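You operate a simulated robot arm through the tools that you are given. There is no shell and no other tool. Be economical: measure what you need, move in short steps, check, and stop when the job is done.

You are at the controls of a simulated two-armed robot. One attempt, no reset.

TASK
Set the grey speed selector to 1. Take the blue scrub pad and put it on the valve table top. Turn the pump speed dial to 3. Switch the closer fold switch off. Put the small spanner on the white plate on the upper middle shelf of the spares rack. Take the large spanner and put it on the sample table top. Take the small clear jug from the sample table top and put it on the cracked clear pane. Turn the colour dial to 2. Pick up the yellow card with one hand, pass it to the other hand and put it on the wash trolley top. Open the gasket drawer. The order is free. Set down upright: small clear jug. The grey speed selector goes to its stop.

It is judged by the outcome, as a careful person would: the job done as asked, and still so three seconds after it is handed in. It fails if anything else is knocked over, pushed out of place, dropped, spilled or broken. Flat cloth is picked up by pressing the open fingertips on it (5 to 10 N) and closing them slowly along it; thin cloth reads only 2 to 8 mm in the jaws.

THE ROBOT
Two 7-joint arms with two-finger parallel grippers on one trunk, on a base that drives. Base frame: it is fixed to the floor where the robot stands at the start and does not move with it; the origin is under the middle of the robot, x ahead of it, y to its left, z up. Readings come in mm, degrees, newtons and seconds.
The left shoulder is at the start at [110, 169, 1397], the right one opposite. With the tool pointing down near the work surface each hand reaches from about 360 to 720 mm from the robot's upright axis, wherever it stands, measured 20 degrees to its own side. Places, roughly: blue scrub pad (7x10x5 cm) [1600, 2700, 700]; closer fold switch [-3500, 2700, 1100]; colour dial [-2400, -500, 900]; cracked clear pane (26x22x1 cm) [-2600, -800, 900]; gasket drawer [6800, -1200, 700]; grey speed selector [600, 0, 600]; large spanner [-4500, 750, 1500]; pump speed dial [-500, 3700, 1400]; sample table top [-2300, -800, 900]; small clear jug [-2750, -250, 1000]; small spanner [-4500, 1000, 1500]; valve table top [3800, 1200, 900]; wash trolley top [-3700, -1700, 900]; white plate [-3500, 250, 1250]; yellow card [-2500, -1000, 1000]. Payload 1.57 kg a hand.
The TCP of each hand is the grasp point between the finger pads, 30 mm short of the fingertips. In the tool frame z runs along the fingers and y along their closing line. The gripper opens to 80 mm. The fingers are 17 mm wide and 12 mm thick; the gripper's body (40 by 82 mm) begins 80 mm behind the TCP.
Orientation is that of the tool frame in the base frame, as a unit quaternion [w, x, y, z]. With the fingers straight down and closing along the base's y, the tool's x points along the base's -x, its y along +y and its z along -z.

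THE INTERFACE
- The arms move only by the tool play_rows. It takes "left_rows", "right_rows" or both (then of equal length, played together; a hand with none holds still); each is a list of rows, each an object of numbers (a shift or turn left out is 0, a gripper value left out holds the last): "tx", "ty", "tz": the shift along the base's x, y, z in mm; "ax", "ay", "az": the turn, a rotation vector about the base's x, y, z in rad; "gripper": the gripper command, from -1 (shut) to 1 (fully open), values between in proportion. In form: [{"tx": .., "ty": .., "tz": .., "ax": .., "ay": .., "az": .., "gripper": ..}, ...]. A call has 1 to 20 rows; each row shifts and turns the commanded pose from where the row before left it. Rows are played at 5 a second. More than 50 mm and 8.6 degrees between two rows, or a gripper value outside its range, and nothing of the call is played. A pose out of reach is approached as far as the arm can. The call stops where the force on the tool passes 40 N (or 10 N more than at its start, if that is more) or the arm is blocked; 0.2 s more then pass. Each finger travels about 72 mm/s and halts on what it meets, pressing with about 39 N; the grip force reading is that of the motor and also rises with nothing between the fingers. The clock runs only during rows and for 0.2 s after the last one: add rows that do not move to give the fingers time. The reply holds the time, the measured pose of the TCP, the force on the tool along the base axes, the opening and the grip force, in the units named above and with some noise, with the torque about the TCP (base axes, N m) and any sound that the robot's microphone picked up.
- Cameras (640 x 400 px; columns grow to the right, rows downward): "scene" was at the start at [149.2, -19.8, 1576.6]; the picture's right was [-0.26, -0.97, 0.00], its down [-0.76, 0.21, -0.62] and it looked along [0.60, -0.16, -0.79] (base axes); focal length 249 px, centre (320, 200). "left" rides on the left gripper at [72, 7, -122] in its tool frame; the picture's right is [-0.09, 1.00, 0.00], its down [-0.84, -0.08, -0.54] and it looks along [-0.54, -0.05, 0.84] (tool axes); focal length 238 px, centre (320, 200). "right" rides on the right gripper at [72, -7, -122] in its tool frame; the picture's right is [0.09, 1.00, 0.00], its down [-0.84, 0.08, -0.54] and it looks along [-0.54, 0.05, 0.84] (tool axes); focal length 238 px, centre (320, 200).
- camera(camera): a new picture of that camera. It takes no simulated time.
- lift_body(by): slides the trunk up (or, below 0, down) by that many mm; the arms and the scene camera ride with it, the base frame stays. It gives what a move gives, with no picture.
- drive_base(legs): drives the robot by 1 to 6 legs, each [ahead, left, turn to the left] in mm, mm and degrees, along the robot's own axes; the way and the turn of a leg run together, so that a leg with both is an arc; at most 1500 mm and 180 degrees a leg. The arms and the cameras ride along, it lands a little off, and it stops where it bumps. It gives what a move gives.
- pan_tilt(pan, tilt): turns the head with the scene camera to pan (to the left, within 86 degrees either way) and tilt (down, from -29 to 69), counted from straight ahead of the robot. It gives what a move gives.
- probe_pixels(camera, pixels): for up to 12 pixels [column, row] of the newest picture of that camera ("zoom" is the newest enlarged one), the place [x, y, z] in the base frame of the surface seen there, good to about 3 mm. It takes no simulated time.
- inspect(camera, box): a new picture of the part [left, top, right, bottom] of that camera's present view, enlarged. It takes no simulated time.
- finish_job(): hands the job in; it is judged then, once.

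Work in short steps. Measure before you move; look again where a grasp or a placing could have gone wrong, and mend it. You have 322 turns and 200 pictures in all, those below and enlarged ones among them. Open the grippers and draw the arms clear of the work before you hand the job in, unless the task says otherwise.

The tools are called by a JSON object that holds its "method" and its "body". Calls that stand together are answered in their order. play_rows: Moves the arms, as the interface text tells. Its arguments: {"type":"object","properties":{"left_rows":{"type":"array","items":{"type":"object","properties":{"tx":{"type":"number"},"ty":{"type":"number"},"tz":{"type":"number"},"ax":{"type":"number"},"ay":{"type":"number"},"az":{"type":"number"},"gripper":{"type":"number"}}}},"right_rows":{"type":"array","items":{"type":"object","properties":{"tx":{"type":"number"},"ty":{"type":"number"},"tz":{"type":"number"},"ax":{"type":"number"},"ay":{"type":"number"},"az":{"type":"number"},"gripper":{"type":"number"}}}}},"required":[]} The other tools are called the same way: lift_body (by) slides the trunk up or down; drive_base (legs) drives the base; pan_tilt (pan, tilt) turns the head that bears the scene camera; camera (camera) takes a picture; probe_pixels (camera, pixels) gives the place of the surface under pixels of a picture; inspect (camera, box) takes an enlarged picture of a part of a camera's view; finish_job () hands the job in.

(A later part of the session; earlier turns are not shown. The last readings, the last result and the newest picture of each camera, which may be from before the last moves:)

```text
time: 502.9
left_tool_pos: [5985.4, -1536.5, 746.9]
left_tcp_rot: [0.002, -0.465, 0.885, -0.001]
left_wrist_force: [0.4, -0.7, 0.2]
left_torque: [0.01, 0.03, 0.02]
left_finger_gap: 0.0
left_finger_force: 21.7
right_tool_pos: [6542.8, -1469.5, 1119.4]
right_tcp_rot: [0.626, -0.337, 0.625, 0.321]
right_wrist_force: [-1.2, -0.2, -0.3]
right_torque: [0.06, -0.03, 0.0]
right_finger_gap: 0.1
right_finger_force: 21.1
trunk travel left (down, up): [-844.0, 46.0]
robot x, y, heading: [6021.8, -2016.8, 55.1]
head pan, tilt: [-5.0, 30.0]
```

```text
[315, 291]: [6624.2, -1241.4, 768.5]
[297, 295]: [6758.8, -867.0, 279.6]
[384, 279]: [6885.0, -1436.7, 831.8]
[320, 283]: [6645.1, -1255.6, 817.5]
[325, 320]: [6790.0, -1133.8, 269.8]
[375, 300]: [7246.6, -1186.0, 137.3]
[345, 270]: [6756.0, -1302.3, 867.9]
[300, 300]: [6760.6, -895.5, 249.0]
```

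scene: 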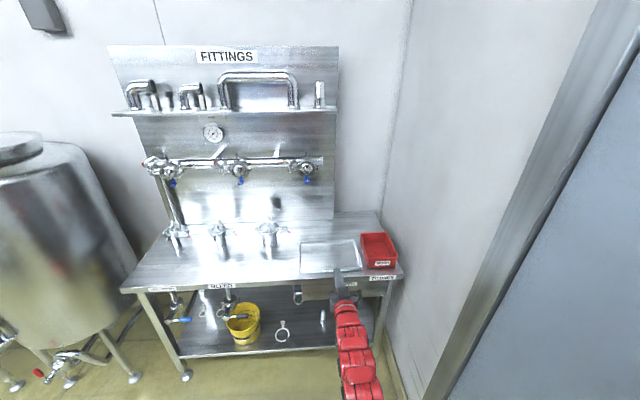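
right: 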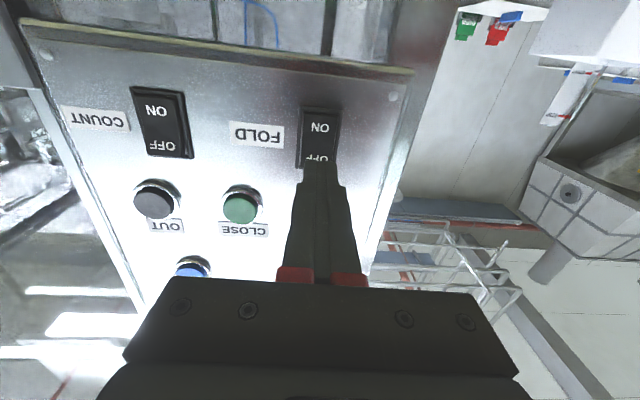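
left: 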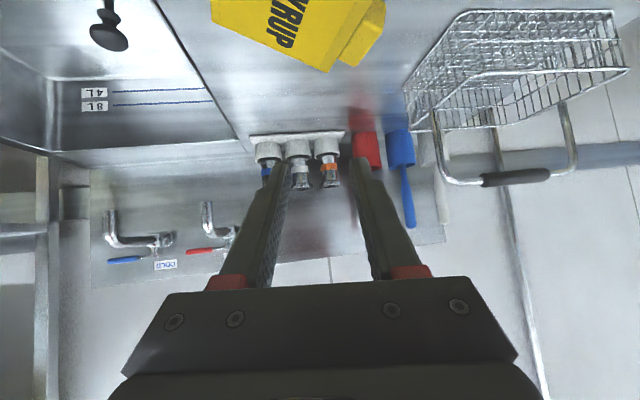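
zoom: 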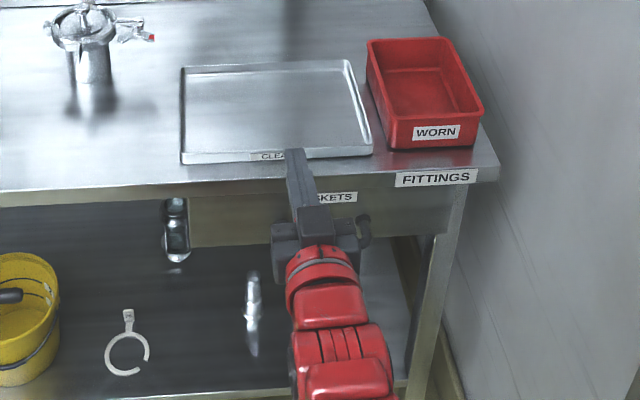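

The GASKETS drawer front is behind my hand; its handle is near (6737,-1326,775). I roll the right tool 90° (closing vertically) and lower the trunk to handle height, then view.

{"method": "play_rows", "body": {"right_rows": [{"ax": 0.0818, "ay": 0.1173, "gripper": 0}, {"ax": 0.0818, "ay": 0.1173}, {"ax": 0.0818, "ay": 0.1173}, {"ax": 0.0818, "ay": 0.1173}, {"ax": 0.0818, "ay": 0.1173}, {"ax": 0.0818, "ay": 0.1173}, {"ax": 0.0818, "ay": 0.1173}, {"ax": 0.0818, "ay": 0.1173}, {"ax": 0.0818, "ay": 0.1173}, {"ax": 0.0818, "ay": 0.1173}, {"ax": 0.0818, "ay": 0.1173}, {}]}}

{"method": "lift_body", "body": {"by": -330}}

{"method": "camera", "body": {"camera": "right"}}

```text
time: 505.5
left_tool_pos: [5985.2, -1536.2, 748.0]
left_tcp_rot: [0.001, -0.466, 0.885, 0.0]
left_wrist_force: [0.2, -0.3, 0.3]
left_torque: [0.01, -0.02, 0.01]
left_finger_gap: 0.0
left_finger_force: 21.8
right_tool_pos: [6543.1, -1470.1, 1118.6]
right_tcp_rot: [0.216, 0.203, 0.675, 0.676]
right_wrist_force: [0.0, 0.6, 0.2]
right_torque: [0.02, 0.01, 0.01]
right_finger_gap: 40.2
right_finger_force: 0.0
trunk travel left (down, up): [-844.0, 46.0]
robot x, y, heading: [6023.5, -2013.2, 55.2]
head pan, tilt: [-5.0, 30.0]
```

```text
time: 508.7
left_tool_pos: [5986.0, -1535.0, 418.9]
left_tcp_rot: [0.001, -0.466, 0.885, -0.001]
left_wrist_force: [0.3, -1.3, 0.3]
left_torque: [-0.02, -0.02, -0.02]
left_finger_gap: 0.0
left_finger_force: 21.5
right_tool_pos: [6544.0, -1469.6, 789.0]
right_tcp_rot: [0.216, 0.202, 0.674, 0.677]
right_wrist_force: [-0.4, -0.1, 0.5]
right_torque: [0.0, -0.02, -0.05]
right_finger_gap: 40.1
right_finger_force: 0.0
trunk travel left (down, up): [-514.0, 376.0]
robot x, y, heading: [6022.0, -2011.5, 55.5]
head pan, tilt: [-5.0, 30.0]
```

```text
28 pictures are left
```

right: 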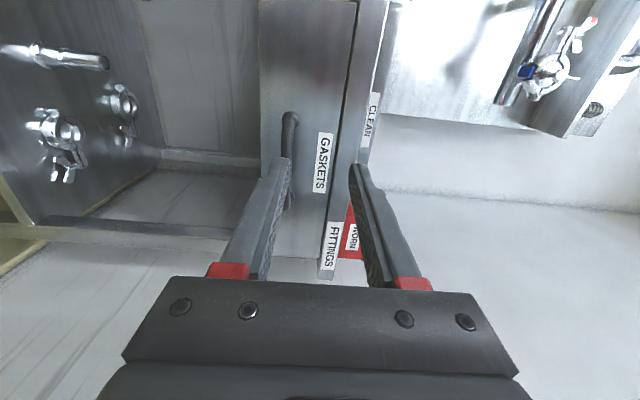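

The handle bar shows at (288,115–205), a bit lower than my fingers. I probe it.

{"method": "probe_pixels", "body": {"camera": "right", "pixels": [[287, 125], [286, 150], [290, 118], [289, 200], [305, 80], [310, 150], [300, 225], [340, 150]]}}

```text
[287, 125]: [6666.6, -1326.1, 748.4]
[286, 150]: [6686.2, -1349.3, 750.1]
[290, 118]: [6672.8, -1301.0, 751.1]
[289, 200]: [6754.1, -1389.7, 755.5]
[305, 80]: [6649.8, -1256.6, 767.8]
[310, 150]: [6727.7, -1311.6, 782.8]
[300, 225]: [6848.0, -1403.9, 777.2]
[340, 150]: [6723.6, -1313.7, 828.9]
```

The bar is at about (6713,-1357,751), standing ~45 mm off the drawer. I lower 38 mm and drive 110 ahead, 75 right, then check.

{"method": "lift_body", "body": {"by": -38}}

{"method": "drive_base", "body": {"legs": [[110, -75, 0]]}}

{"method": "camera", "body": {"camera": "right"}}

```text
time: 509.5
left_tool_pos: [5986.4, -1536.7, 380.4]
left_tcp_rot: [0.001, -0.466, 0.885, -0.001]
left_wrist_force: [0.5, 0.2, 0.4]
left_torque: [0.05, 0.03, 0.01]
left_finger_gap: 0.0
left_finger_force: 21.1
right_tool_pos: [6543.1, -1469.9, 751.7]
right_tcp_rot: [0.216, 0.201, 0.675, 0.676]
right_wrist_force: [0.2, -0.5, 0.2]
right_torque: [-0.04, 0.01, 0.02]
right_finger_gap: 40.0
right_finger_force: 0.1
trunk travel left (down, up): [-476.0, 414.0]
robot x, y, heading: [6020.8, -2011.8, 55.4]
head pan, tilt: [-5.0, 30.0]
```

```text
time: 510.8
left_tool_pos: [6112.7, -1491.2, 378.9]
left_tcp_rot: [0.001, -0.464, 0.886, 0.0]
left_wrist_force: [0.6, 0.3, 0.6]
left_torque: [0.01, -0.01, 0.01]
left_finger_gap: 0.0
left_finger_force: 21.0
right_tool_pos: [6670.2, -1424.1, 750.8]
right_tcp_rot: [0.217, 0.204, 0.674, 0.676]
right_wrist_force: [0.2, 0.4, -0.1]
right_torque: [0.01, 0.01, 0.0]
right_finger_gap: 40.1
right_finger_force: 0.1
trunk travel left (down, up): [-476.0, 414.0]
robot x, y, heading: [6146.9, -1967.2, 55.0]
head pan, tilt: [-5.0, 30.0]
```

```text
27 pictures are left
```

right: 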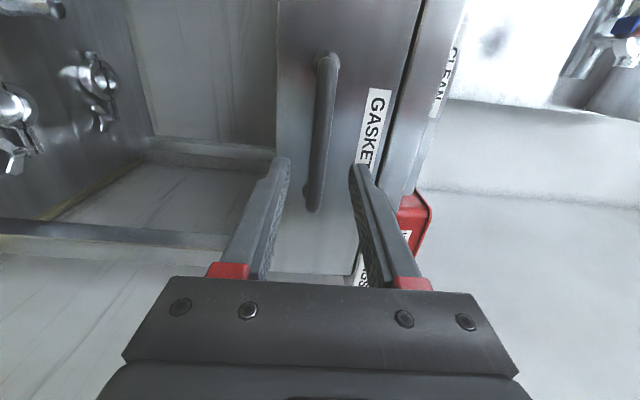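

The bar is centred between the fingers. I drive 74 mm ahead and close on it.

{"method": "drive_base", "body": {"legs": [[74, 0, 0]]}}

{"method": "play_rows", "body": {"right_rows": [{"gripper": -0.4}, {"gripper": -1}, {}, {}]}}

```text
time: 511.9
left_tool_pos: [6156.1, -1429.5, 378.6]
left_tcp_rot: [0.001, -0.463, 0.887, -0.002]
left_wrist_force: [-1.0, -0.8, -0.3]
left_torque: [0.0, -0.02, -0.02]
left_finger_gap: 0.0
left_finger_force: 21.2
right_tool_pos: [6714.2, -1365.5, 750.4]
right_tcp_rot: [0.218, 0.202, 0.674, 0.676]
right_wrist_force: [0.0, -0.4, -0.8]
right_torque: [0.02, 0.01, 0.02]
right_finger_gap: 40.0
right_finger_force: 0.1
trunk travel left (down, up): [-476.0, 414.0]
robot x, y, heading: [6190.6, -1908.9, 54.9]
head pan, tilt: [-5.0, 30.0]
```

```text
time: 512.9
left_tool_pos: [6157.6, -1428.6, 378.8]
left_tcp_rot: [0.0, -0.463, 0.886, 0.0]
left_wrist_force: [0.1, -0.4, 0.4]
left_torque: [0.01, 0.0, 0.02]
left_finger_gap: 0.0
left_finger_force: 21.5
right_tool_pos: [6713.3, -1364.7, 752.0]
right_tcp_rot: [0.217, 0.203, 0.673, 0.677]
right_wrist_force: [-1.6, -2.0, -4.0]
right_torque: [0.32, 0.47, 0.14]
right_finger_gap: 16.1
right_finger_force: 31.4
trunk travel left (down, up): [-476.0, 414.0]
robot x, y, heading: [6191.4, -1909.2, 54.8]
head pan, tilt: [-5.0, 30.0]
```

Gripped (16 mm). I pull the drawer open by driving back, in steps.

{"method": "drive_base", "body": {"legs": [[-120, 0, 0]]}}

{"method": "drive_base", "body": {"legs": [[-140, 0, 0]]}}

{"method": "camera", "body": {"camera": "scene"}}

```text
time: 514.1
left_tool_pos: [6084.7, -1529.4, 379.1]
left_tcp_rot: [0.001, -0.463, 0.886, -0.001]
left_wrist_force: [0.4, -0.5, -0.2]
left_torque: [0.0, -0.01, 0.02]
left_finger_gap: 0.2
left_finger_force: 21.0
right_tool_pos: [6643.0, -1463.5, 750.5]
right_tcp_rot: [0.217, 0.202, 0.674, 0.676]
right_wrist_force: [-7.1, 3.5, -3.6]
right_torque: [0.31, 0.49, -0.03]
right_finger_gap: 15.7
right_finger_force: 31.6
trunk travel left (down, up): [-476.0, 414.0]
robot x, y, heading: [6122.2, -2006.7, 54.9]
head pan, tilt: [-5.0, 30.0]
```

```text
time: 515.5
left_tool_pos: [6004.5, -1644.4, 378.7]
left_tcp_rot: [0.002, -0.464, 0.886, -0.002]
left_wrist_force: [-0.2, -0.2, 0.4]
left_torque: [-0.03, -0.01, -0.01]
left_finger_gap: 0.1
left_finger_force: 21.6
right_tool_pos: [6559.6, -1578.3, 750.8]
right_tcp_rot: [0.215, 0.202, 0.675, 0.676]
right_wrist_force: [-17.1, 11.5, 1.2]
right_torque: [0.33, 0.47, 0.05]
right_finger_gap: 16.2
right_finger_force: 31.2
trunk travel left (down, up): [-476.0, 414.0]
robot x, y, heading: [6039.2, -2122.2, 55.1]
head pan, tilt: [-5.0, 30.0]
```

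```text
26 pictures are left
```

scene: 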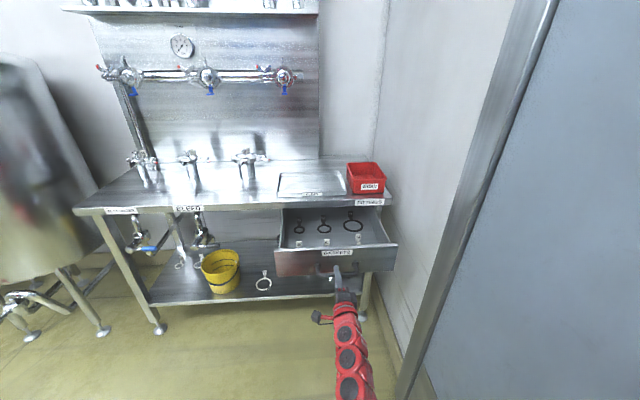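

The drawer is open ~250 mm. I pull a bit further, then release.

{"method": "drive_base", "body": {"legs": [[-60, 0, 0]]}}

{"method": "play_rows", "body": {"right_rows": [{"gripper": -0.3}, {"gripper": 0.2}, {}, {}]}}

{"method": "drive_base", "body": {"legs": [[-250, 0, 0]]}}

```text
time: 516.4
left_tool_pos: [5971.5, -1691.4, 379.1]
left_tcp_rot: [0.002, -0.463, 0.886, -0.001]
left_wrist_force: [-0.3, -0.3, -0.2]
left_torque: [-0.01, 0.0, 0.02]
left_finger_gap: 0.3
left_finger_force: 21.7
right_tool_pos: [6525.9, -1625.2, 750.6]
right_tcp_rot: [0.215, 0.201, 0.675, 0.676]
right_wrist_force: [-14.8, 9.8, 4.8]
right_torque: [0.33, 0.46, -0.33]
right_finger_gap: 15.7
right_finger_force: 31.0
trunk travel left (down, up): [-476.0, 414.0]
robot x, y, heading: [6005.7, -2168.3, 54.9]
head pan, tilt: [-5.0, 30.0]
```

```text
time: 517.4
left_tool_pos: [5972.0, -1692.2, 380.2]
left_tcp_rot: [0.001, -0.463, 0.886, -0.001]
left_wrist_force: [-0.3, 0.3, 0.7]
left_torque: [0.0, 0.03, 0.01]
left_finger_gap: 0.1
left_finger_force: 21.3
right_tool_pos: [6525.7, -1625.7, 749.7]
right_tcp_rot: [0.215, 0.201, 0.676, 0.676]
right_wrist_force: [0.8, -0.8, 0.4]
right_torque: [0.0, -0.02, 0.0]
right_finger_gap: 47.9
right_finger_force: 0.0
trunk travel left (down, up): [-476.0, 414.0]
robot x, y, heading: [6006.6, -2167.5, 54.7]
head pan, tilt: [-5.0, 30.0]
```

```text
time: 519.2
left_tool_pos: [5828.4, -1897.7, 378.9]
left_tcp_rot: [0.002, -0.462, 0.887, -0.001]
left_wrist_force: [0.1, 0.1, 0.2]
left_torque: [0.02, 0.01, 0.05]
left_finger_gap: 0.0
left_finger_force: 21.1
right_tool_pos: [6382.1, -1832.0, 750.4]
right_tcp_rot: [0.216, 0.203, 0.675, 0.676]
right_wrist_force: [-0.2, -1.2, 0.5]
right_torque: [-0.03, -0.02, 0.02]
right_finger_gap: 47.8
right_finger_force: 0.0
trunk travel left (down, up): [-476.0, 414.0]
robot x, y, heading: [5863.0, -2371.5, 54.7]
head pan, tilt: [-5.0, 30.0]
```

Drawer done. I raise the trunk and look west along the north lane.

{"method": "lift_body", "body": {"by": 330}}

{"method": "pan_tilt", "body": {"pan": 80, "tilt": 18}}

{"method": "camera", "body": {"camera": "scene"}}

```text
time: 522.5
left_tool_pos: [5828.7, -1896.8, 708.5]
left_tcp_rot: [0.002, -0.462, 0.887, -0.001]
left_wrist_force: [-0.6, 0.2, -0.3]
left_torque: [-0.02, -0.02, 0.01]
left_finger_gap: 0.0
left_finger_force: 21.0
right_tool_pos: [6382.8, -1831.4, 1080.0]
right_tcp_rot: [0.215, 0.203, 0.675, 0.676]
right_wrist_force: [0.5, -0.6, 0.4]
right_torque: [0.0, 0.02, 0.01]
right_finger_gap: 48.0
right_finger_force: 0.1
trunk travel left (down, up): [-806.0, 84.0]
robot x, y, heading: [5861.5, -2373.2, 54.8]
head pan, tilt: [-5.0, 30.0]
```

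```text
time: 524.1
left_tool_pos: [5827.8, -1896.8, 709.1]
left_tcp_rot: [0.001, -0.463, 0.887, 0.0]
left_wrist_force: [-0.3, 0.0, 0.0]
left_torque: [0.02, 0.0, -0.01]
left_finger_gap: 0.1
left_finger_force: 20.8
right_tool_pos: [6382.4, -1832.8, 1078.9]
right_tcp_rot: [0.215, 0.202, 0.676, 0.675]
right_wrist_force: [-0.5, -0.8, 1.1]
right_torque: [-0.01, 0.0, -0.02]
right_finger_gap: 48.0
right_finger_force: 0.1
trunk travel left (down, up): [-806.0, 84.0]
robot x, y, heading: [5860.5, -2375.8, 54.8]
head pan, tilt: [80.0, 18.0]
```

```text
25 pictures are left
```

scene: 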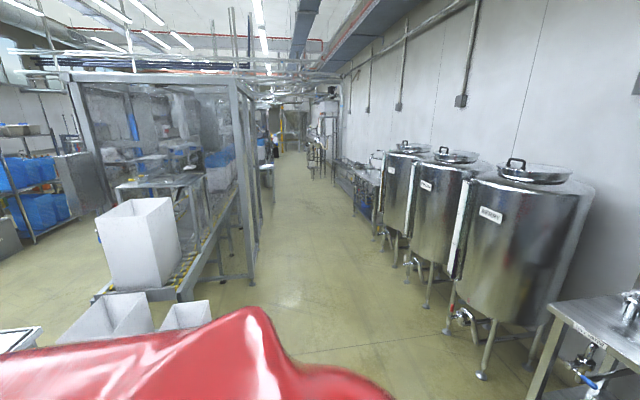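

The north lane is open. I probe its sides and the table beyond the tanks.

{"method": "probe_pixels", "body": {"camera": "scene", "pixels": [[250, 283], [385, 248], [440, 330], [480, 377], [375, 228], [372, 175], [355, 210], [262, 205], [300, 230], [335, 180], [318, 170]]}}

{"method": "inspect", "body": {"camera": "scene", "box": [240, 90, 400, 250]}}

```text
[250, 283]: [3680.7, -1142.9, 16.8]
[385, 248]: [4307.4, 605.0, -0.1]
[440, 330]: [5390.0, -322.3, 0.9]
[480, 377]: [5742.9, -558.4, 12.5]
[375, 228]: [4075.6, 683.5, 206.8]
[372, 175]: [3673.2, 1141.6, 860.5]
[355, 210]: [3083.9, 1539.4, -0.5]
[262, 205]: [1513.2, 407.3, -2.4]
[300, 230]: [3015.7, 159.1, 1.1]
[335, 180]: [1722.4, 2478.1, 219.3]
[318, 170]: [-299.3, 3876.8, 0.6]
```

```text
2.50 times, centred on (320, 170) of scene
```

zoom: 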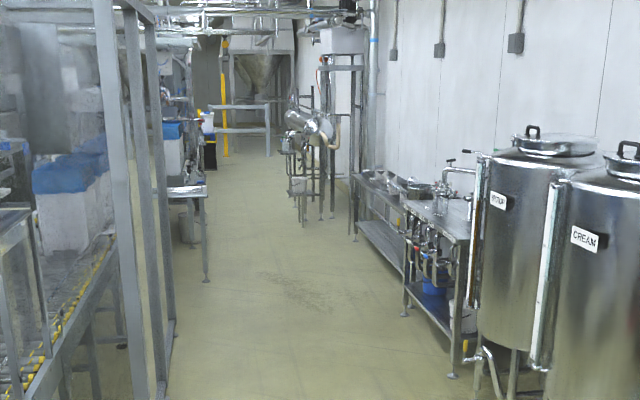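

I restore the right hand: roll back, then pitch down to a vertical tool while lowering.

{"method": "play_rows", "body": {"right_rows": [{"ax": -0.0824, "ay": -0.1168}, {"ax": -0.0824, "ay": -0.1168}, {"ax": -0.0824, "ay": -0.1168}, {"ax": -0.0824, "ay": -0.1168}, {"ax": -0.0824, "ay": -0.1168}, {"ax": -0.0824, "ay": -0.1168}, {"ax": -0.0824, "ay": -0.1168}, {"ax": -0.0824, "ay": -0.1168}, {"ax": -0.0824, "ay": -0.1168}, {"ax": -0.0824, "ay": -0.1168}, {"ax": -0.0824, "ay": -0.1168}, {}]}}

{"method": "play_rows", "body": {"right_rows": [{"ax": -0.117, "ay": 0.0824, "tz": -15}, {"ax": -0.117, "ay": 0.0824, "tz": -15}, {"ax": -0.117, "ay": 0.0824, "tz": -15}, {"ax": -0.117, "ay": 0.0824, "tz": -15}, {"ax": -0.117, "ay": 0.0824, "tz": -15}, {"ax": -0.117, "ay": 0.0824, "tz": -15}, {"ax": -0.117, "ay": 0.0824, "tz": -15}, {"ax": -0.117, "ay": 0.0824, "tz": -15}, {"ax": -0.117, "ay": 0.0824, "tz": -15}, {"ax": -0.117, "ay": 0.0824, "tz": -15}, {"ax": -0.117, "ay": 0.0824, "tz": -10, "gripper": 1}, {}]}}

{"method": "drive_base", "body": {"legs": [[450, 0, -0.8], [0, 1500, 0], [0, 1500, 0]]}}

```text
time: 526.7
left_tool_pos: [5827.3, -1896.7, 708.7]
left_tcp_rot: [0.001, -0.462, 0.887, -0.001]
left_wrist_force: [-0.1, 0.1, -0.6]
left_torque: [-0.03, -0.01, 0.0]
left_finger_gap: 0.2
left_finger_force: 21.8
right_tool_pos: [6382.7, -1831.9, 1080.2]
right_tcp_rot: [0.625, -0.336, 0.628, 0.319]
right_wrist_force: [0.4, -0.7, 0.2]
right_torque: [0.0, 0.01, -0.02]
right_finger_gap: 47.9
right_finger_force: 0.1
trunk travel left (down, up): [-806.0, 84.0]
robot x, y, heading: [5859.4, -2376.2, 54.6]
head pan, tilt: [80.0, 18.0]
```

```text
time: 529.3
left_tool_pos: [5828.4, -1896.5, 708.6]
left_tcp_rot: [0.001, -0.463, 0.887, -0.001]
left_wrist_force: [-0.6, 0.3, -0.8]
left_torque: [0.0, 0.02, -0.01]
left_finger_gap: 0.0
left_finger_force: 21.6
right_tool_pos: [6364.2, -1860.3, 939.1]
right_tcp_rot: [0.032, -0.468, 0.883, 0.019]
right_wrist_force: [0.5, 1.4, 0.4]
right_torque: [-0.01, 0.03, 0.02]
right_finger_gap: 79.7
right_finger_force: 0.0
right hand out of reach, approached as far as the arm can: row 10, 11
trunk travel left (down, up): [-806.0, 84.0]
robot x, y, heading: [5861.5, -2373.4, 54.9]
head pan, tilt: [80.0, 18.0]
```

```text
time: 545.8
left_tool_pos: [3762.8, 227.8, 710.0]
left_tcp_rot: [0.001, -0.446, 0.895, -0.001]
left_wrist_force: [0.1, 0.7, -0.6]
left_torque: [0.03, 0.03, -0.01]
left_finger_gap: 0.0
left_finger_force: 21.5
right_tool_pos: [4299.8, 243.5, 939.3]
right_tcp_rot: [0.034, -0.452, 0.891, 0.019]
right_wrist_force: [-0.4, 0.4, 0.4]
right_torque: [0.02, -0.02, -0.06]
right_finger_gap: 79.9
right_finger_force: 0.1
trunk travel left (down, up): [-806.0, 84.0]
robot x, y, heading: [3776.0, -251.2, 52.8]
head pan, tilt: [80.0, 18.0]
```

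On course; I continue 2950 mm west toward the scrub pad.

{"method": "drive_base", "body": {"legs": [[0, 0, 1.5], [0, 1500, 0], [0, 1450, 0]]}}

{"method": "pan_tilt", "body": {"pan": 25, "tilt": 28}}

{"method": "camera", "body": {"camera": "scene"}}

```text
time: 560.0
left_tool_pos: [1401.0, 1891.3, 709.7]
left_tcp_rot: [0.002, -0.47, 0.883, -0.001]
left_wrist_force: [-0.1, -0.1, -0.1]
left_torque: [-0.02, -0.02, 0.01]
left_finger_gap: 0.0
left_finger_force: 21.8
right_tool_pos: [1937.0, 1936.5, 940.4]
right_tcp_rot: [0.034, -0.476, 0.878, 0.021]
right_wrist_force: [0.5, -0.1, -0.8]
right_torque: [-0.01, 0.0, 0.0]
right_finger_gap: 80.1
right_finger_force: 0.0
trunk travel left (down, up): [-806.0, 84.0]
robot x, y, heading: [1442.1, 1415.4, 56.0]
head pan, tilt: [80.0, 18.0]
```

```text
time: 561.2
left_tool_pos: [1400.5, 1890.6, 709.0]
left_tcp_rot: [0.002, -0.47, 0.882, -0.001]
left_wrist_force: [0.2, -0.4, 0.6]
left_torque: [-0.04, 0.03, 0.01]
left_finger_gap: 0.3
left_finger_force: 21.4
right_tool_pos: [1935.5, 1936.7, 940.6]
right_tcp_rot: [0.033, -0.476, 0.878, 0.019]
right_wrist_force: [0.3, 0.1, 0.5]
right_torque: [-0.01, -0.03, -0.02]
right_finger_gap: 80.0
right_finger_force: 0.1
trunk travel left (down, up): [-806.0, 84.0]
robot x, y, heading: [1442.9, 1414.6, 55.9]
head pan, tilt: [25.0, 28.0]
```

```text
23 pictures are left
```

scene: 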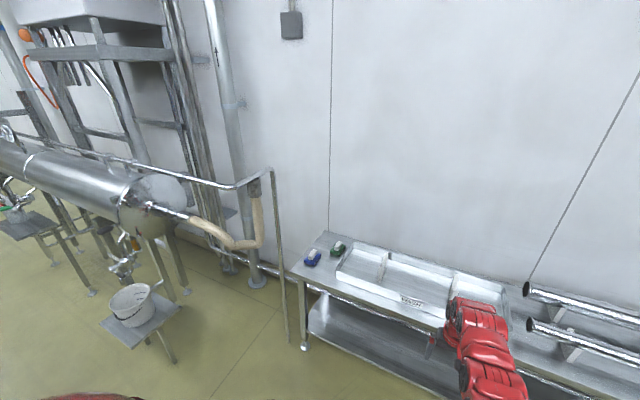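

The blue pad is at (312,258), a green one next to it. I probe.

{"method": "probe_pixels", "body": {"camera": "scene", "pixels": [[312, 258], [307, 260], [318, 256], [312, 252], [338, 248], [300, 272], [350, 270], [305, 345], [130, 300], [285, 340]]}}

{"method": "inspect", "body": {"camera": "scene", "box": [280, 225, 400, 305]}}

```text
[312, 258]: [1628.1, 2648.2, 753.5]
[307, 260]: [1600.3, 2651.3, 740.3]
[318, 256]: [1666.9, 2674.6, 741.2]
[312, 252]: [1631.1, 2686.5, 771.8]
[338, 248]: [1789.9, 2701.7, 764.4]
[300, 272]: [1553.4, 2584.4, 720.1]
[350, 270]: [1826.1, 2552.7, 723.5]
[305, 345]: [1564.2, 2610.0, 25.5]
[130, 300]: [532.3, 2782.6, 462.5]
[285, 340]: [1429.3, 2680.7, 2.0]
```

```text
5.00 times, centred on (340, 265) of scene
```

zoom: 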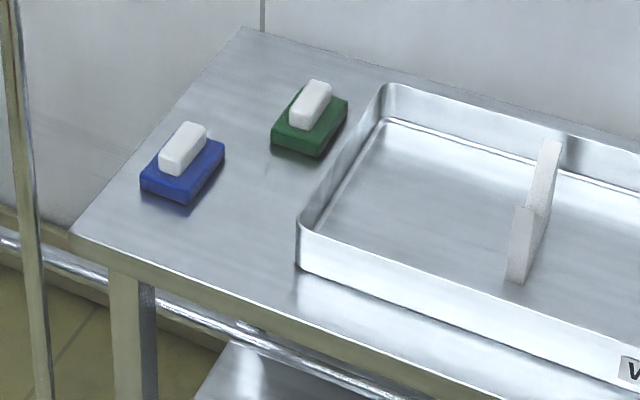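

The pad's white grip top is at about (1632,2672,770). I drive 664 left and 430 ahead to bring the right hand above it.

{"method": "drive_base", "body": {"legs": [[0, 664, -1], [420, 0, 0]]}}

{"method": "camera", "body": {"camera": "right"}}

```text
time: 567.1
left_tool_pos: [1092.8, 2611.9, 709.2]
left_tcp_rot: [0.001, -0.468, 0.884, -0.001]
left_wrist_force: [-0.1, -0.4, 0.2]
left_torque: [0.02, 0.01, -0.04]
left_finger_gap: 0.0
left_finger_force: 21.9
right_tool_pos: [1628.9, 2656.3, 939.4]
right_tcp_rot: [0.033, -0.475, 0.879, 0.02]
right_wrist_force: [-0.4, -0.1, 0.1]
right_torque: [-0.02, 0.01, 0.01]
right_finger_gap: 80.0
right_finger_force: 0.0
trunk travel left (down, up): [-806.0, 84.0]
robot x, y, heading: [1131.9, 2134.1, 55.6]
head pan, tilt: [25.0, 28.0]
```

```text
21 pictures are left
```

right: 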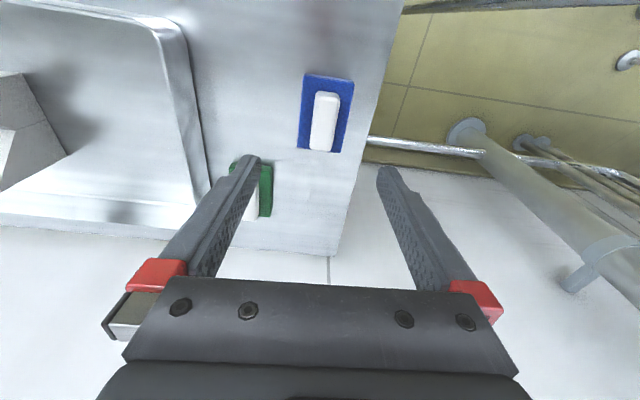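

The white grip is right on the tool axis. I descend with a small forward correction, gap 55 mm.

{"method": "play_rows", "body": {"right_rows": [{"tx": 0.5, "ty": 2.5, "tz": -30, "gripper": 0.35}, {"tx": 0.5, "ty": 2.5, "tz": -30}, {"tx": 0.5, "ty": 2.5, "tz": -30}, {"tx": 0.5, "ty": 2.5, "tz": -30}, {"ty": 2.5, "tz": -25}, {}]}}

{"method": "camera", "body": {"camera": "right"}}

```text
time: 568.5
left_tool_pos: [1093.5, 2612.2, 709.1]
left_tcp_rot: [0.001, -0.468, 0.884, -0.001]
left_wrist_force: [-0.1, -1.0, 0.5]
left_torque: [0.04, -0.02, -0.03]
left_finger_gap: 0.1
left_finger_force: 21.7
right_tool_pos: [1617.3, 2643.2, 866.8]
right_tcp_rot: [0.033, -0.476, 0.879, 0.02]
right_wrist_force: [0.3, 0.0, -0.3]
right_torque: [-0.03, 0.0, -0.01]
right_finger_gap: 54.3
right_finger_force: 0.1
right hand out of reach, approached as far as the arm can: row 2, 3, 4, 5
trunk travel left (down, up): [-806.0, 84.0]
robot x, y, heading: [1132.7, 2135.3, 55.5]
head pan, tilt: [25.0, 28.0]
```

```text
20 pictures are left
```

right: 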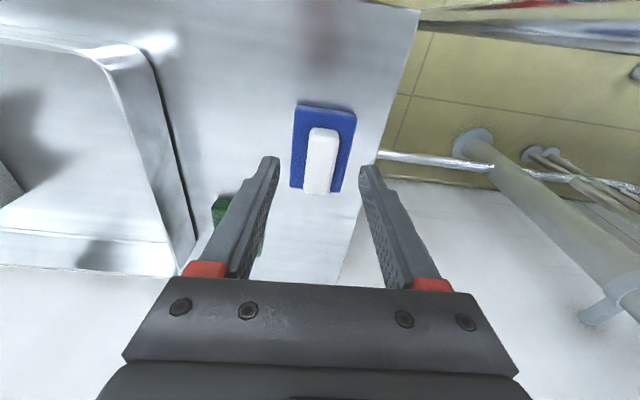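

I move 28 mm ahead with the base and lower the trunk by 86 mm.

{"method": "drive_base", "body": {"legs": [[28, 0, 0]]}}

{"method": "lift_body", "body": {"by": -60}}

{"method": "camera", "body": {"camera": "right"}}

```text
time: 569.3
left_tool_pos: [1107.0, 2632.2, 710.4]
left_tcp_rot: [0.002, -0.47, 0.883, -0.001]
left_wrist_force: [0.2, -0.6, -0.5]
left_torque: [0.02, 0.01, 0.05]
left_finger_gap: 0.0
left_finger_force: 21.2
right_tool_pos: [1631.0, 2662.8, 868.7]
right_tcp_rot: [0.035, -0.475, 0.879, 0.02]
right_wrist_force: [0.5, 0.3, 0.7]
right_torque: [0.02, 0.01, 0.01]
right_finger_gap: 54.1
right_finger_force: 0.1
trunk travel left (down, up): [-806.0, 84.0]
robot x, y, heading: [1146.9, 2155.0, 55.4]
head pan, tilt: [25.0, 28.0]
```

```text
time: 570.3
left_tool_pos: [1107.8, 2634.7, 649.0]
left_tcp_rot: [0.001, -0.469, 0.883, -0.001]
left_wrist_force: [-0.1, 0.7, 0.7]
left_torque: [-0.03, -0.04, -0.03]
left_finger_gap: 0.0
left_finger_force: 21.4
right_tool_pos: [1632.4, 2664.8, 806.7]
right_tcp_rot: [0.034, -0.474, 0.88, 0.02]
right_wrist_force: [-0.1, -0.3, -0.7]
right_torque: [0.0, -0.02, 0.03]
right_finger_gap: 53.9
right_finger_force: 0.1
trunk travel left (down, up): [-746.0, 144.0]
robot x, y, heading: [1146.1, 2155.6, 55.5]
head pan, tilt: [25.0, 28.0]
```

```text
19 pictures are left
```

right: 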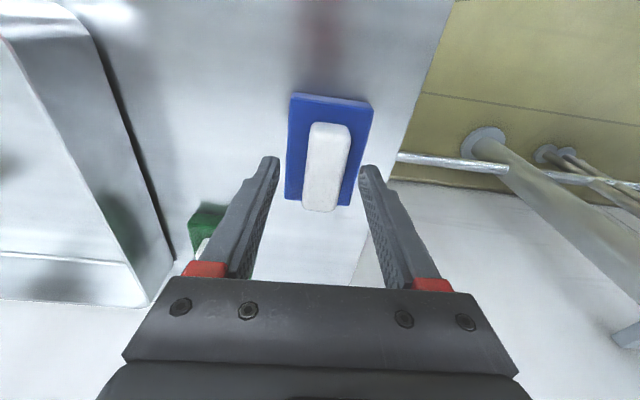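

Aligned. I lower 29 mm and close on the white grip.

{"method": "lift_body", "body": {"by": -28}}

{"method": "play_rows", "body": {"right_rows": [{"gripper": -0.2}, {"gripper": -0.6}, {"gripper": -1}, {}, {}]}}

{"method": "lift_body", "body": {"by": 100}}

{"method": "camera", "body": {"camera": "right"}}

```text
time: 571.1
left_tool_pos: [1109.0, 2632.6, 621.4]
left_tcp_rot: [0.001, -0.469, 0.883, -0.001]
left_wrist_force: [0.5, 0.1, -0.4]
left_torque: [0.01, 0.0, -0.01]
left_finger_gap: 0.1
left_finger_force: 20.8
right_tool_pos: [1631.0, 2665.1, 778.6]
right_tcp_rot: [0.033, -0.475, 0.879, 0.019]
right_wrist_force: [0.0, 0.8, 0.2]
right_torque: [0.03, 0.0, -0.01]
right_finger_gap: 54.0
right_finger_force: 0.0
trunk travel left (down, up): [-718.0, 172.0]
robot x, y, heading: [1144.9, 2160.2, 55.3]
head pan, tilt: [25.0, 28.0]
```

```text
time: 572.3
left_tool_pos: [1108.8, 2633.3, 621.8]
left_tcp_rot: [0.002, -0.469, 0.883, -0.001]
left_wrist_force: [-0.3, 0.2, -0.2]
left_torque: [0.01, 0.0, -0.01]
left_finger_gap: 0.3
left_finger_force: 21.6
right_tool_pos: [1631.5, 2664.9, 778.5]
right_tcp_rot: [0.034, -0.474, 0.88, 0.02]
right_wrist_force: [-0.1, -0.8, -0.2]
right_torque: [-0.06, -0.01, -0.03]
right_finger_gap: 28.5
right_finger_force: 38.9
trunk travel left (down, up): [-718.0, 172.0]
robot x, y, heading: [1152.5, 2158.7, 55.4]
head pan, tilt: [25.0, 28.0]
```

```text
time: 573.6
left_tool_pos: [1110.2, 2634.7, 720.6]
left_tcp_rot: [0.001, -0.468, 0.884, -0.001]
left_wrist_force: [-0.1, -0.3, -0.2]
left_torque: [0.0, -0.01, 0.0]
left_finger_gap: 0.1
left_finger_force: 21.4
right_tool_pos: [1631.4, 2666.2, 878.3]
right_tcp_rot: [0.033, -0.475, 0.879, 0.02]
right_wrist_force: [0.1, -0.2, -0.5]
right_torque: [-0.01, 0.02, -0.02]
right_finger_gap: 28.9
right_finger_force: 38.9
trunk travel left (down, up): [-818.0, 72.0]
robot x, y, heading: [1148.3, 2158.9, 55.8]
head pan, tilt: [25.0, 28.0]
```

```text
18 pictures are left
```

right: 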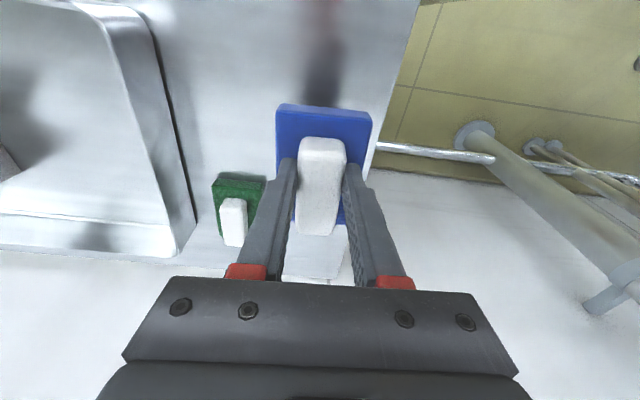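

The pad is held. I raise it, back off and drive east to the valve table.

{"method": "play_rows", "body": {"right_rows": [{"tz": 15}, {"tz": 15}, {"tz": 15}, {"tz": 15}, {}]}}

{"method": "lift_body", "body": {"by": 65}}

{"method": "drive_base", "body": {"legs": [[-420, 0, -1.6], [0, -1270, 0], [0, -1250, 0]]}}

{"method": "pan_tilt", "body": {"pan": -5, "tilt": 32}}

{"method": "camera", "body": {"camera": "scene"}}

```text
time: 574.8
left_tool_pos: [1108.2, 2633.7, 720.1]
left_tcp_rot: [0.001, -0.469, 0.883, -0.002]
left_wrist_force: [-0.8, 0.7, -0.1]
left_torque: [0.0, -0.04, -0.01]
left_finger_gap: 0.1
left_finger_force: 20.9
right_tool_pos: [1632.0, 2664.3, 938.5]
right_tcp_rot: [0.033, -0.475, 0.879, 0.021]
right_wrist_force: [-0.3, 0.0, 0.3]
right_torque: [0.01, 0.02, 0.0]
right_finger_gap: 28.8
right_finger_force: 38.8
trunk travel left (down, up): [-818.0, 72.0]
robot x, y, heading: [1149.8, 2156.5, 55.5]
head pan, tilt: [25.0, 28.0]
```

```text
time: 575.8
left_tool_pos: [1108.5, 2635.1, 786.6]
left_tcp_rot: [0.002, -0.469, 0.883, -0.001]
left_wrist_force: [-0.1, 0.4, 0.2]
left_torque: [0.03, -0.01, -0.02]
left_finger_gap: 0.1
left_finger_force: 21.8
right_tool_pos: [1632.5, 2664.3, 1003.2]
right_tcp_rot: [0.033, -0.475, 0.879, 0.02]
right_wrist_force: [-0.2, -0.1, -0.5]
right_torque: [-0.03, -0.01, -0.01]
right_finger_gap: 28.9
right_finger_force: 38.5
trunk travel left (down, up): [-883.0, 7.0]
robot x, y, heading: [1146.3, 2157.3, 55.7]
head pan, tilt: [25.0, 28.0]
```

```text
time: 590.4
left_tool_pos: [2933.5, 796.8, 785.7]
left_tcp_rot: [0.003, -0.457, 0.889, -0.001]
left_wrist_force: [-0.1, -1.2, 0.1]
left_torque: [0.03, -0.05, 0.01]
left_finger_gap: 0.0
left_finger_force: 21.6
right_tool_pos: [3458.1, 811.9, 1003.3]
right_tcp_rot: [0.033, -0.463, 0.885, 0.019]
right_wrist_force: [0.5, -0.5, -0.7]
right_torque: [-0.01, 0.01, 0.01]
right_finger_gap: 28.8
right_finger_force: 39.1
trunk travel left (down, up): [-883.0, 7.0]
robot x, y, heading: [2960.1, 320.9, 54.3]
head pan, tilt: [25.0, 28.0]
```

```text
time: 591.4
left_tool_pos: [2932.8, 796.7, 785.9]
left_tcp_rot: [0.001, -0.457, 0.89, -0.001]
left_wrist_force: [-0.2, 0.3, -0.3]
left_torque: [-0.03, 0.02, -0.02]
left_finger_gap: 0.1
left_finger_force: 21.1
right_tool_pos: [3457.8, 814.3, 1004.1]
right_tcp_rot: [0.033, -0.464, 0.885, 0.019]
right_wrist_force: [0.4, -0.4, -1.5]
right_torque: [-0.03, -0.02, -0.03]
right_finger_gap: 29.0
right_finger_force: 38.6
trunk travel left (down, up): [-883.0, 7.0]
robot x, y, heading: [2960.7, 318.4, 54.1]
head pan, tilt: [-5.0, 32.0]
```

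```text
17 pictures are left
```

scene: 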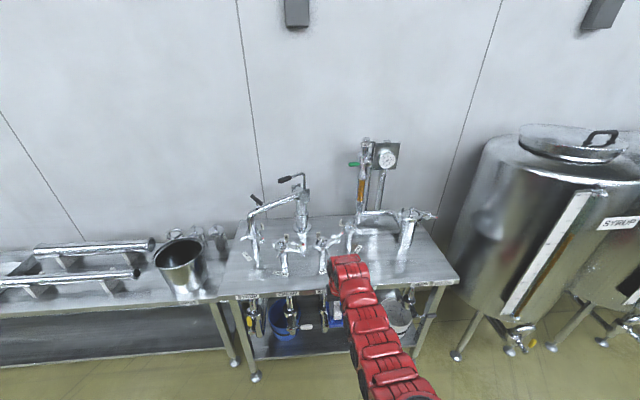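

The valve table has valves in the middle; free spots seem at the right front (≈(420,265)) and left front. I probe them.

{"method": "inspect", "body": {"camera": "scene", "box": [215, 190, 465, 310]}}

{"method": "probe_pixels", "body": {"camera": "scene", "pixels": [[420, 265], [440, 275], [400, 277], [430, 250], [300, 283], [245, 288], [403, 240], [455, 282], [380, 265], [270, 278]]}}

```text
2.56 times, centred on (340, 250) of scene
```

zoom: 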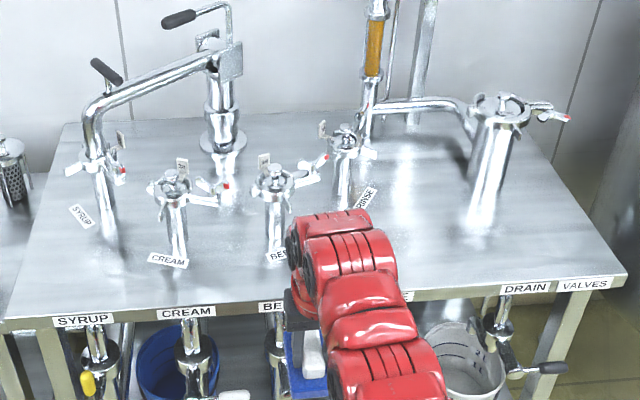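

```text
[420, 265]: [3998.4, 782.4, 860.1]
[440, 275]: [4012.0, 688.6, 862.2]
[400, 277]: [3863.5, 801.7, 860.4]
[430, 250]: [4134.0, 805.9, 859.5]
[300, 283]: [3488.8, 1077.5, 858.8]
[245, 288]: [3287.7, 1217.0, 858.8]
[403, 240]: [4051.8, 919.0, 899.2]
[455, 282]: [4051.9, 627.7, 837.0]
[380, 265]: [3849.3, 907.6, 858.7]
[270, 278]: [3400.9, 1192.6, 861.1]
```

I choose the free spot at about (3830,880), between the RINSE valve and the DRAIN cylinder. I drive 262 right, then 265 ahead, and look through the wrist camera.

{"method": "drive_base", "body": {"legs": [[0, -262, 0], [268, 0, 0]]}}

{"method": "camera", "body": {"camera": "right"}}

```text
time: 594.7
left_tool_pos: [3301.7, 856.3, 785.6]
left_tcp_rot: [0.002, -0.457, 0.89, -0.002]
left_wrist_force: [0.3, -0.3, 0.6]
left_torque: [0.03, 0.01, -0.01]
left_finger_gap: 0.1
left_finger_force: 21.1
right_tool_pos: [3825.3, 873.0, 1003.6]
right_tcp_rot: [0.034, -0.463, 0.886, 0.021]
right_wrist_force: [-0.5, -0.1, -0.4]
right_torque: [0.01, -0.03, 0.01]
right_finger_gap: 28.9
right_finger_force: 38.6
trunk travel left (down, up): [-883.0, 7.0]
robot x, y, heading: [3330.2, 377.5, 53.9]
head pan, tilt: [-5.0, 32.0]
```

```text
15 pictures are left
```

right: 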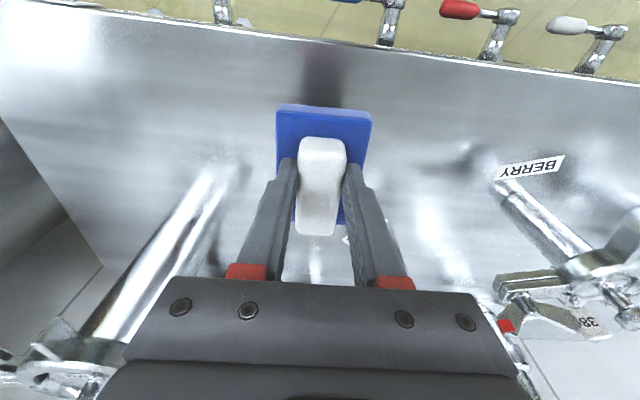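

Clear below. I lower 78 mm by trunk, then gently until contact.

{"method": "lift_body", "body": {"by": -78}}

{"method": "lift_body", "body": {"by": -7}}

```text
time: 595.9
left_tool_pos: [3301.7, 857.2, 708.4]
left_tcp_rot: [0.002, -0.457, 0.89, -0.001]
left_wrist_force: [-0.1, 0.2, 0.1]
left_torque: [0.01, -0.02, 0.02]
left_finger_gap: 0.0
left_finger_force: 21.0
right_tool_pos: [3825.7, 872.9, 925.4]
right_tcp_rot: [0.034, -0.463, 0.885, 0.02]
right_wrist_force: [0.6, 0.8, 0.7]
right_torque: [0.03, 0.02, -0.02]
right_finger_gap: 29.1
right_finger_force: 38.9
trunk travel left (down, up): [-805.0, 85.0]
robot x, y, heading: [3327.6, 380.2, 53.8]
head pan, tilt: [-5.0, 32.0]
```

```text
time: 596.4
left_tool_pos: [3301.2, 856.8, 701.1]
left_tcp_rot: [0.002, -0.457, 0.889, -0.002]
left_wrist_force: [0.1, -0.2, 0.7]
left_torque: [-0.01, 0.01, 0.0]
left_finger_gap: 0.2
left_finger_force: 21.1
right_tool_pos: [3825.4, 873.7, 918.1]
right_tcp_rot: [0.033, -0.463, 0.885, 0.02]
right_wrist_force: [-0.6, -0.2, 0.8]
right_torque: [0.03, -0.05, -0.03]
right_finger_gap: 28.7
right_finger_force: 38.7
trunk travel left (down, up): [-798.0, 92.0]
robot x, y, heading: [3329.8, 378.6, 53.9]
head pan, tilt: [-5.0, 32.0]
```

{"method": "lift_body", "body": {"by": -3}}

{"method": "lift_body", "body": {"by": -2}}

```text
time: 597.0
left_tool_pos: [3299.5, 857.1, 698.7]
left_tcp_rot: [0.002, -0.456, 0.89, -0.001]
left_wrist_force: [0.1, 0.6, -0.1]
left_torque: [-0.01, 0.03, -0.02]
left_finger_gap: 0.3
left_finger_force: 21.1
right_tool_pos: [3825.1, 873.6, 917.6]
right_tcp_rot: [0.036, -0.463, 0.885, 0.021]
right_wrist_force: [0.2, 0.6, 17.8]
right_torque: [-0.49, 0.07, -0.02]
right_finger_gap: 28.5
right_finger_force: 38.9
trunk travel left (down, up): [-795.0, 95.0]
robot x, y, heading: [3326.3, 378.1, 53.9]
head pan, tilt: [-5.0, 32.0]
```

```text
time: 597.5
left_tool_pos: [3300.1, 857.2, 697.9]
left_tcp_rot: [0.002, -0.457, 0.889, -0.001]
left_wrist_force: [0.0, -0.8, 0.1]
left_torque: [0.03, 0.06, -0.02]
left_finger_gap: 0.1
left_finger_force: 20.9
right_tool_pos: [3824.2, 873.5, 917.7]
right_tcp_rot: [0.037, -0.462, 0.886, 0.022]
right_wrist_force: [3.6, 3.7, 36.8]
right_torque: [-0.55, 0.17, -0.02]
right_finger_gap: 28.9
right_finger_force: 39.3
trunk travel left (down, up): [-793.0, 97.0]
robot x, y, heading: [3330.8, 380.1, 53.6]
head pan, tilt: [-5.0, 32.0]
```

The pad is down. I open the fingers and raise the trunk.

{"method": "lift_body", "body": {"by": 2}}

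{"method": "play_rows", "body": {"right_rows": [{"gripper": -0.1}, {"gripper": 0.2}, {}, {}]}}

{"method": "lift_body", "body": {"by": 90}}

{"method": "camera", "body": {"camera": "right"}}

```text
time: 598.0
left_tool_pos: [3300.8, 856.8, 699.5]
left_tcp_rot: [0.002, -0.456, 0.89, 0.0]
left_wrist_force: [-0.6, 0.7, 0.4]
left_torque: [0.02, 0.02, 0.02]
left_finger_gap: 0.0
left_finger_force: 21.2
right_tool_pos: [3823.7, 873.2, 918.3]
right_tcp_rot: [0.036, -0.463, 0.885, 0.022]
right_wrist_force: [6.4, 6.8, 31.0]
right_torque: [0.52, -0.58, 0.01]
right_finger_gap: 29.0
right_finger_force: 38.7
trunk travel left (down, up): [-795.0, 95.0]
robot x, y, heading: [3326.7, 384.3, 54.1]
head pan, tilt: [-5.0, 32.0]
```

```text
time: 599.0
left_tool_pos: [3301.1, 858.0, 699.1]
left_tcp_rot: [0.001, -0.457, 0.89, -0.001]
left_wrist_force: [0.5, -0.4, -0.4]
left_torque: [0.01, 0.03, 0.01]
left_finger_gap: 0.1
left_finger_force: 21.8
right_tool_pos: [3825.9, 872.5, 914.8]
right_tcp_rot: [0.034, -0.463, 0.886, 0.02]
right_wrist_force: [-0.1, 0.1, 0.3]
right_torque: [-0.02, 0.0, 0.01]
right_finger_gap: 48.1
right_finger_force: 0.0
trunk travel left (down, up): [-795.0, 95.0]
robot x, y, heading: [3326.8, 377.9, 54.0]
head pan, tilt: [-5.0, 32.0]
```

```text
time: 600.2
left_tool_pos: [3300.8, 857.7, 788.3]
left_tcp_rot: [0.001, -0.457, 0.889, -0.001]
left_wrist_force: [0.2, -0.2, 0.9]
left_torque: [0.02, -0.02, 0.02]
left_finger_gap: 0.0
left_finger_force: 21.5
right_tool_pos: [3825.3, 874.6, 1004.7]
right_tcp_rot: [0.033, -0.463, 0.886, 0.019]
right_wrist_force: [-0.6, -0.3, -0.7]
right_torque: [-0.03, 0.05, 0.01]
right_finger_gap: 47.9
right_finger_force: 0.0
trunk travel left (down, up): [-885.0, 5.0]
robot x, y, heading: [3327.4, 380.4, 54.1]
head pan, tilt: [-5.0, 32.0]
```

```text
14 pictures are left
```

right: 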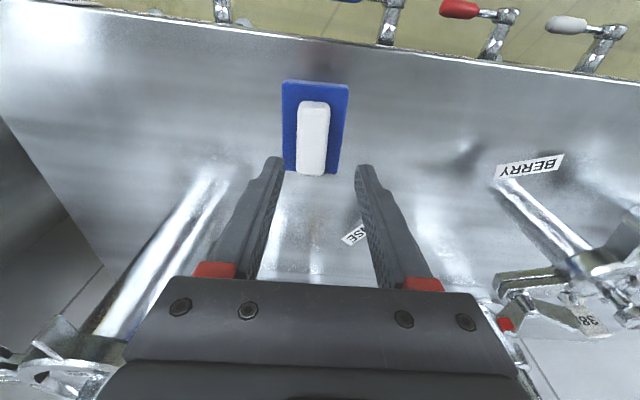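

The pad sits well on the valve table. I back off and drive west along the lane toward the pump dial.

{"method": "drive_base", "body": {"legs": [[-560, 0, 0], [0, 1500, 0], [0, 1500, 0]]}}

```text
time: 610.0
left_tool_pos: [1813.7, 1244.7, 788.4]
left_tcp_rot: [0.003, -0.496, 0.868, -0.002]
left_wrist_force: [-0.5, -0.6, 0.1]
left_torque: [-0.02, -0.04, -0.02]
left_finger_gap: 0.0
left_finger_force: 21.2
right_tool_pos: [2333.4, 1308.5, 1007.0]
right_tcp_rot: [0.032, -0.502, 0.864, 0.021]
right_wrist_force: [-0.4, 1.0, 0.8]
right_torque: [-0.02, 0.07, -0.02]
right_finger_gap: 48.1
right_finger_force: 0.1
trunk travel left (down, up): [-885.0, 5.0]
robot x, y, heading: [1885.7, 771.4, 59.2]
head pan, tilt: [-5.0, 32.0]
stopped in leg 2: the robot was blocked; the commanded pose is now the measured one
```

I touched something behind-left (the bin table). I move forward away from it and straighten, then look there.

{"method": "drive_base", "body": {"legs": [[220, -40, -4]]}}

{"method": "pan_tilt", "body": {"pan": 86, "tilt": 35}}

{"method": "camera", "body": {"camera": "scene"}}

```text
time: 611.7
left_tool_pos: [2001.9, 1411.7, 788.4]
left_tcp_rot: [0.002, -0.465, 0.885, -0.002]
left_wrist_force: [0.2, -0.4, 0.6]
left_torque: [0.01, -0.03, 0.02]
left_finger_gap: 0.0
left_finger_force: 21.2
right_tool_pos: [2525.4, 1437.2, 1005.6]
right_tcp_rot: [0.034, -0.471, 0.882, 0.02]
right_wrist_force: [0.3, 0.4, -0.6]
right_torque: [0.01, 0.01, -0.02]
right_finger_gap: 48.1
right_finger_force: 0.1
trunk travel left (down, up): [-885.0, 5.0]
robot x, y, heading: [2037.4, 930.8, 55.2]
head pan, tilt: [-5.0, 32.0]
```

```text
time: 613.4
left_tool_pos: [2002.3, 1411.0, 787.6]
left_tcp_rot: [0.0, -0.465, 0.885, -0.001]
left_wrist_force: [0.0, -0.1, 0.5]
left_torque: [-0.04, -0.03, 0.0]
left_finger_gap: 0.0
left_finger_force: 21.3
right_tool_pos: [2524.9, 1436.7, 1005.7]
right_tcp_rot: [0.033, -0.471, 0.881, 0.02]
right_wrist_force: [0.1, -0.3, -0.9]
right_torque: [0.02, 0.01, -0.03]
right_finger_gap: 48.0
right_finger_force: 0.0
trunk travel left (down, up): [-885.0, 5.0]
robot x, y, heading: [2033.0, 936.3, 55.2]
head pan, tilt: [85.9, 35.0]
```

```text
13 pictures are left
```

scene: 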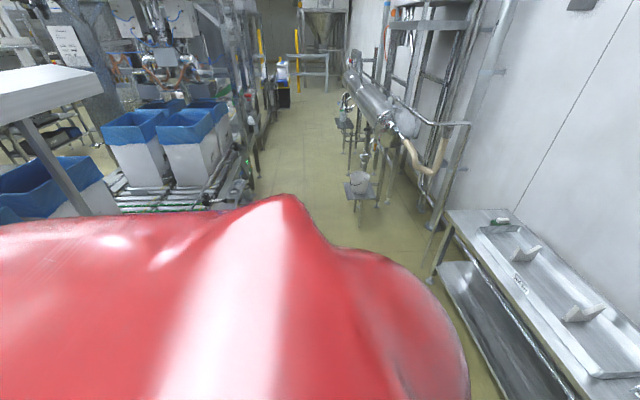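

I probe the lane's sides ahead and enlarge the far right part where the pump dial should be.

{"method": "probe_pixels", "body": {"camera": "scene", "pixels": [[258, 178], [235, 205], [345, 200], [378, 200], [262, 150], [345, 150], [310, 180], [375, 60], [355, 70], [250, 140], [330, 110]]}}

{"method": "inspect", "body": {"camera": "scene", "box": [230, 0, 450, 150]}}

```text
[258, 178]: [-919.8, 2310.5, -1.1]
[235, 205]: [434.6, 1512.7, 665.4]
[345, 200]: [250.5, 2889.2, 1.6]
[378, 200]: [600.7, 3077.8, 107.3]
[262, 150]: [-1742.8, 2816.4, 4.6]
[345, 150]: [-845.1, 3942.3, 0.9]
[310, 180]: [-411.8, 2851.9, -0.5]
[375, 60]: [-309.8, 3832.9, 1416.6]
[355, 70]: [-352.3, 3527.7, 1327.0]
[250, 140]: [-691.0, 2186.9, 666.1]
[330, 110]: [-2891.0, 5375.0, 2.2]
```

```text
2.67 times, centred on (340, 75) of scene
```

zoom: 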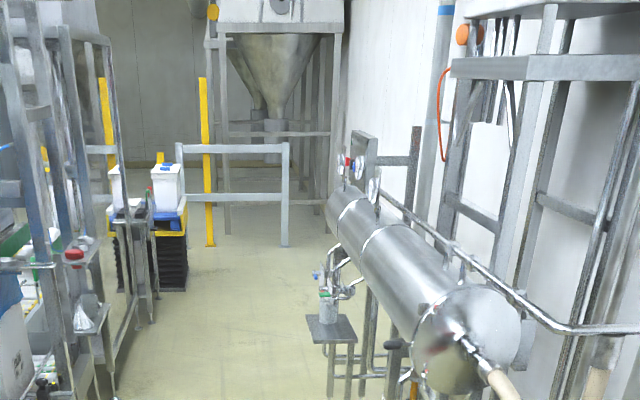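

The pump panel stands at the west end of the horizontal tank, facing the lane. I pitch the right tool to horizontal and raise it here, where there is room, then turn west and drive.

{"method": "play_rows", "body": {"right_rows": [{"ax": 0.1174, "ay": -0.0817, "tz": 25}, {"ax": 0.1174, "ay": -0.0817, "tz": 25}, {"ax": 0.1174, "ay": -0.0817, "tz": 25}, {"ax": 0.1174, "ay": -0.0817, "tz": 25}, {"ax": 0.1174, "ay": -0.0817, "tz": 25}, {"ax": 0.1174, "ay": -0.0817, "tz": 25}, {"ax": 0.1174, "ay": -0.0817, "tz": 25}, {"ax": 0.1174, "ay": -0.0817, "tz": 25}, {"ax": 0.1174, "ay": -0.0817, "tz": 25}, {"ax": 0.1174, "ay": -0.0817, "tz": 25}, {"ax": 0.1, "ay": -0.0696, "tz": 25}, {"tz": 25}, {"tz": 25}, {"tz": 25}, {}]}}

{"method": "drive_base", "body": {"legs": [[0, 0, 89], [1400, 0, 0], [1400, 0, 0]]}}

```text
time: 616.5
left_tool_pos: [2002.3, 1411.2, 787.0]
left_tcp_rot: [0.001, -0.465, 0.886, -0.002]
left_wrist_force: [0.3, -0.6, 0.2]
left_torque: [-0.02, 0.03, 0.01]
left_finger_gap: 0.1
left_finger_force: 21.4
right_tool_pos: [2525.6, 1437.2, 1356.8]
right_tcp_rot: [0.648, -0.324, 0.604, 0.332]
right_wrist_force: [-0.2, 0.6, 0.4]
right_torque: [0.0, 0.02, -0.04]
right_finger_gap: 48.0
right_finger_force: 0.2
trunk travel left (down, up): [-885.0, 5.0]
robot x, y, heading: [2037.8, 937.8, 55.2]
head pan, tilt: [85.9, 35.0]
```

```text
time: 634.0
left_tool_pos: [-642.7, 2713.3, 788.6]
left_tcp_rot: [-0.002, 0.945, -0.328, 0.0]
left_wrist_force: [0.9, -0.2, 0.3]
left_torque: [-0.03, -0.02, 0.06]
left_finger_gap: 0.0
left_finger_force: 21.4
right_tool_pos: [-634.2, 3237.5, 1355.5]
right_tcp_rot: [0.246, -0.649, 0.219, 0.686]
right_wrist_force: [-0.7, -0.6, -0.2]
right_torque: [-0.03, 0.0, -0.01]
right_finger_gap: 48.0
right_finger_force: 0.0
trunk travel left (down, up): [-885.0, 5.0]
robot x, y, heading: [-164.7, 2717.1, 141.4]
head pan, tilt: [85.9, 35.0]
```

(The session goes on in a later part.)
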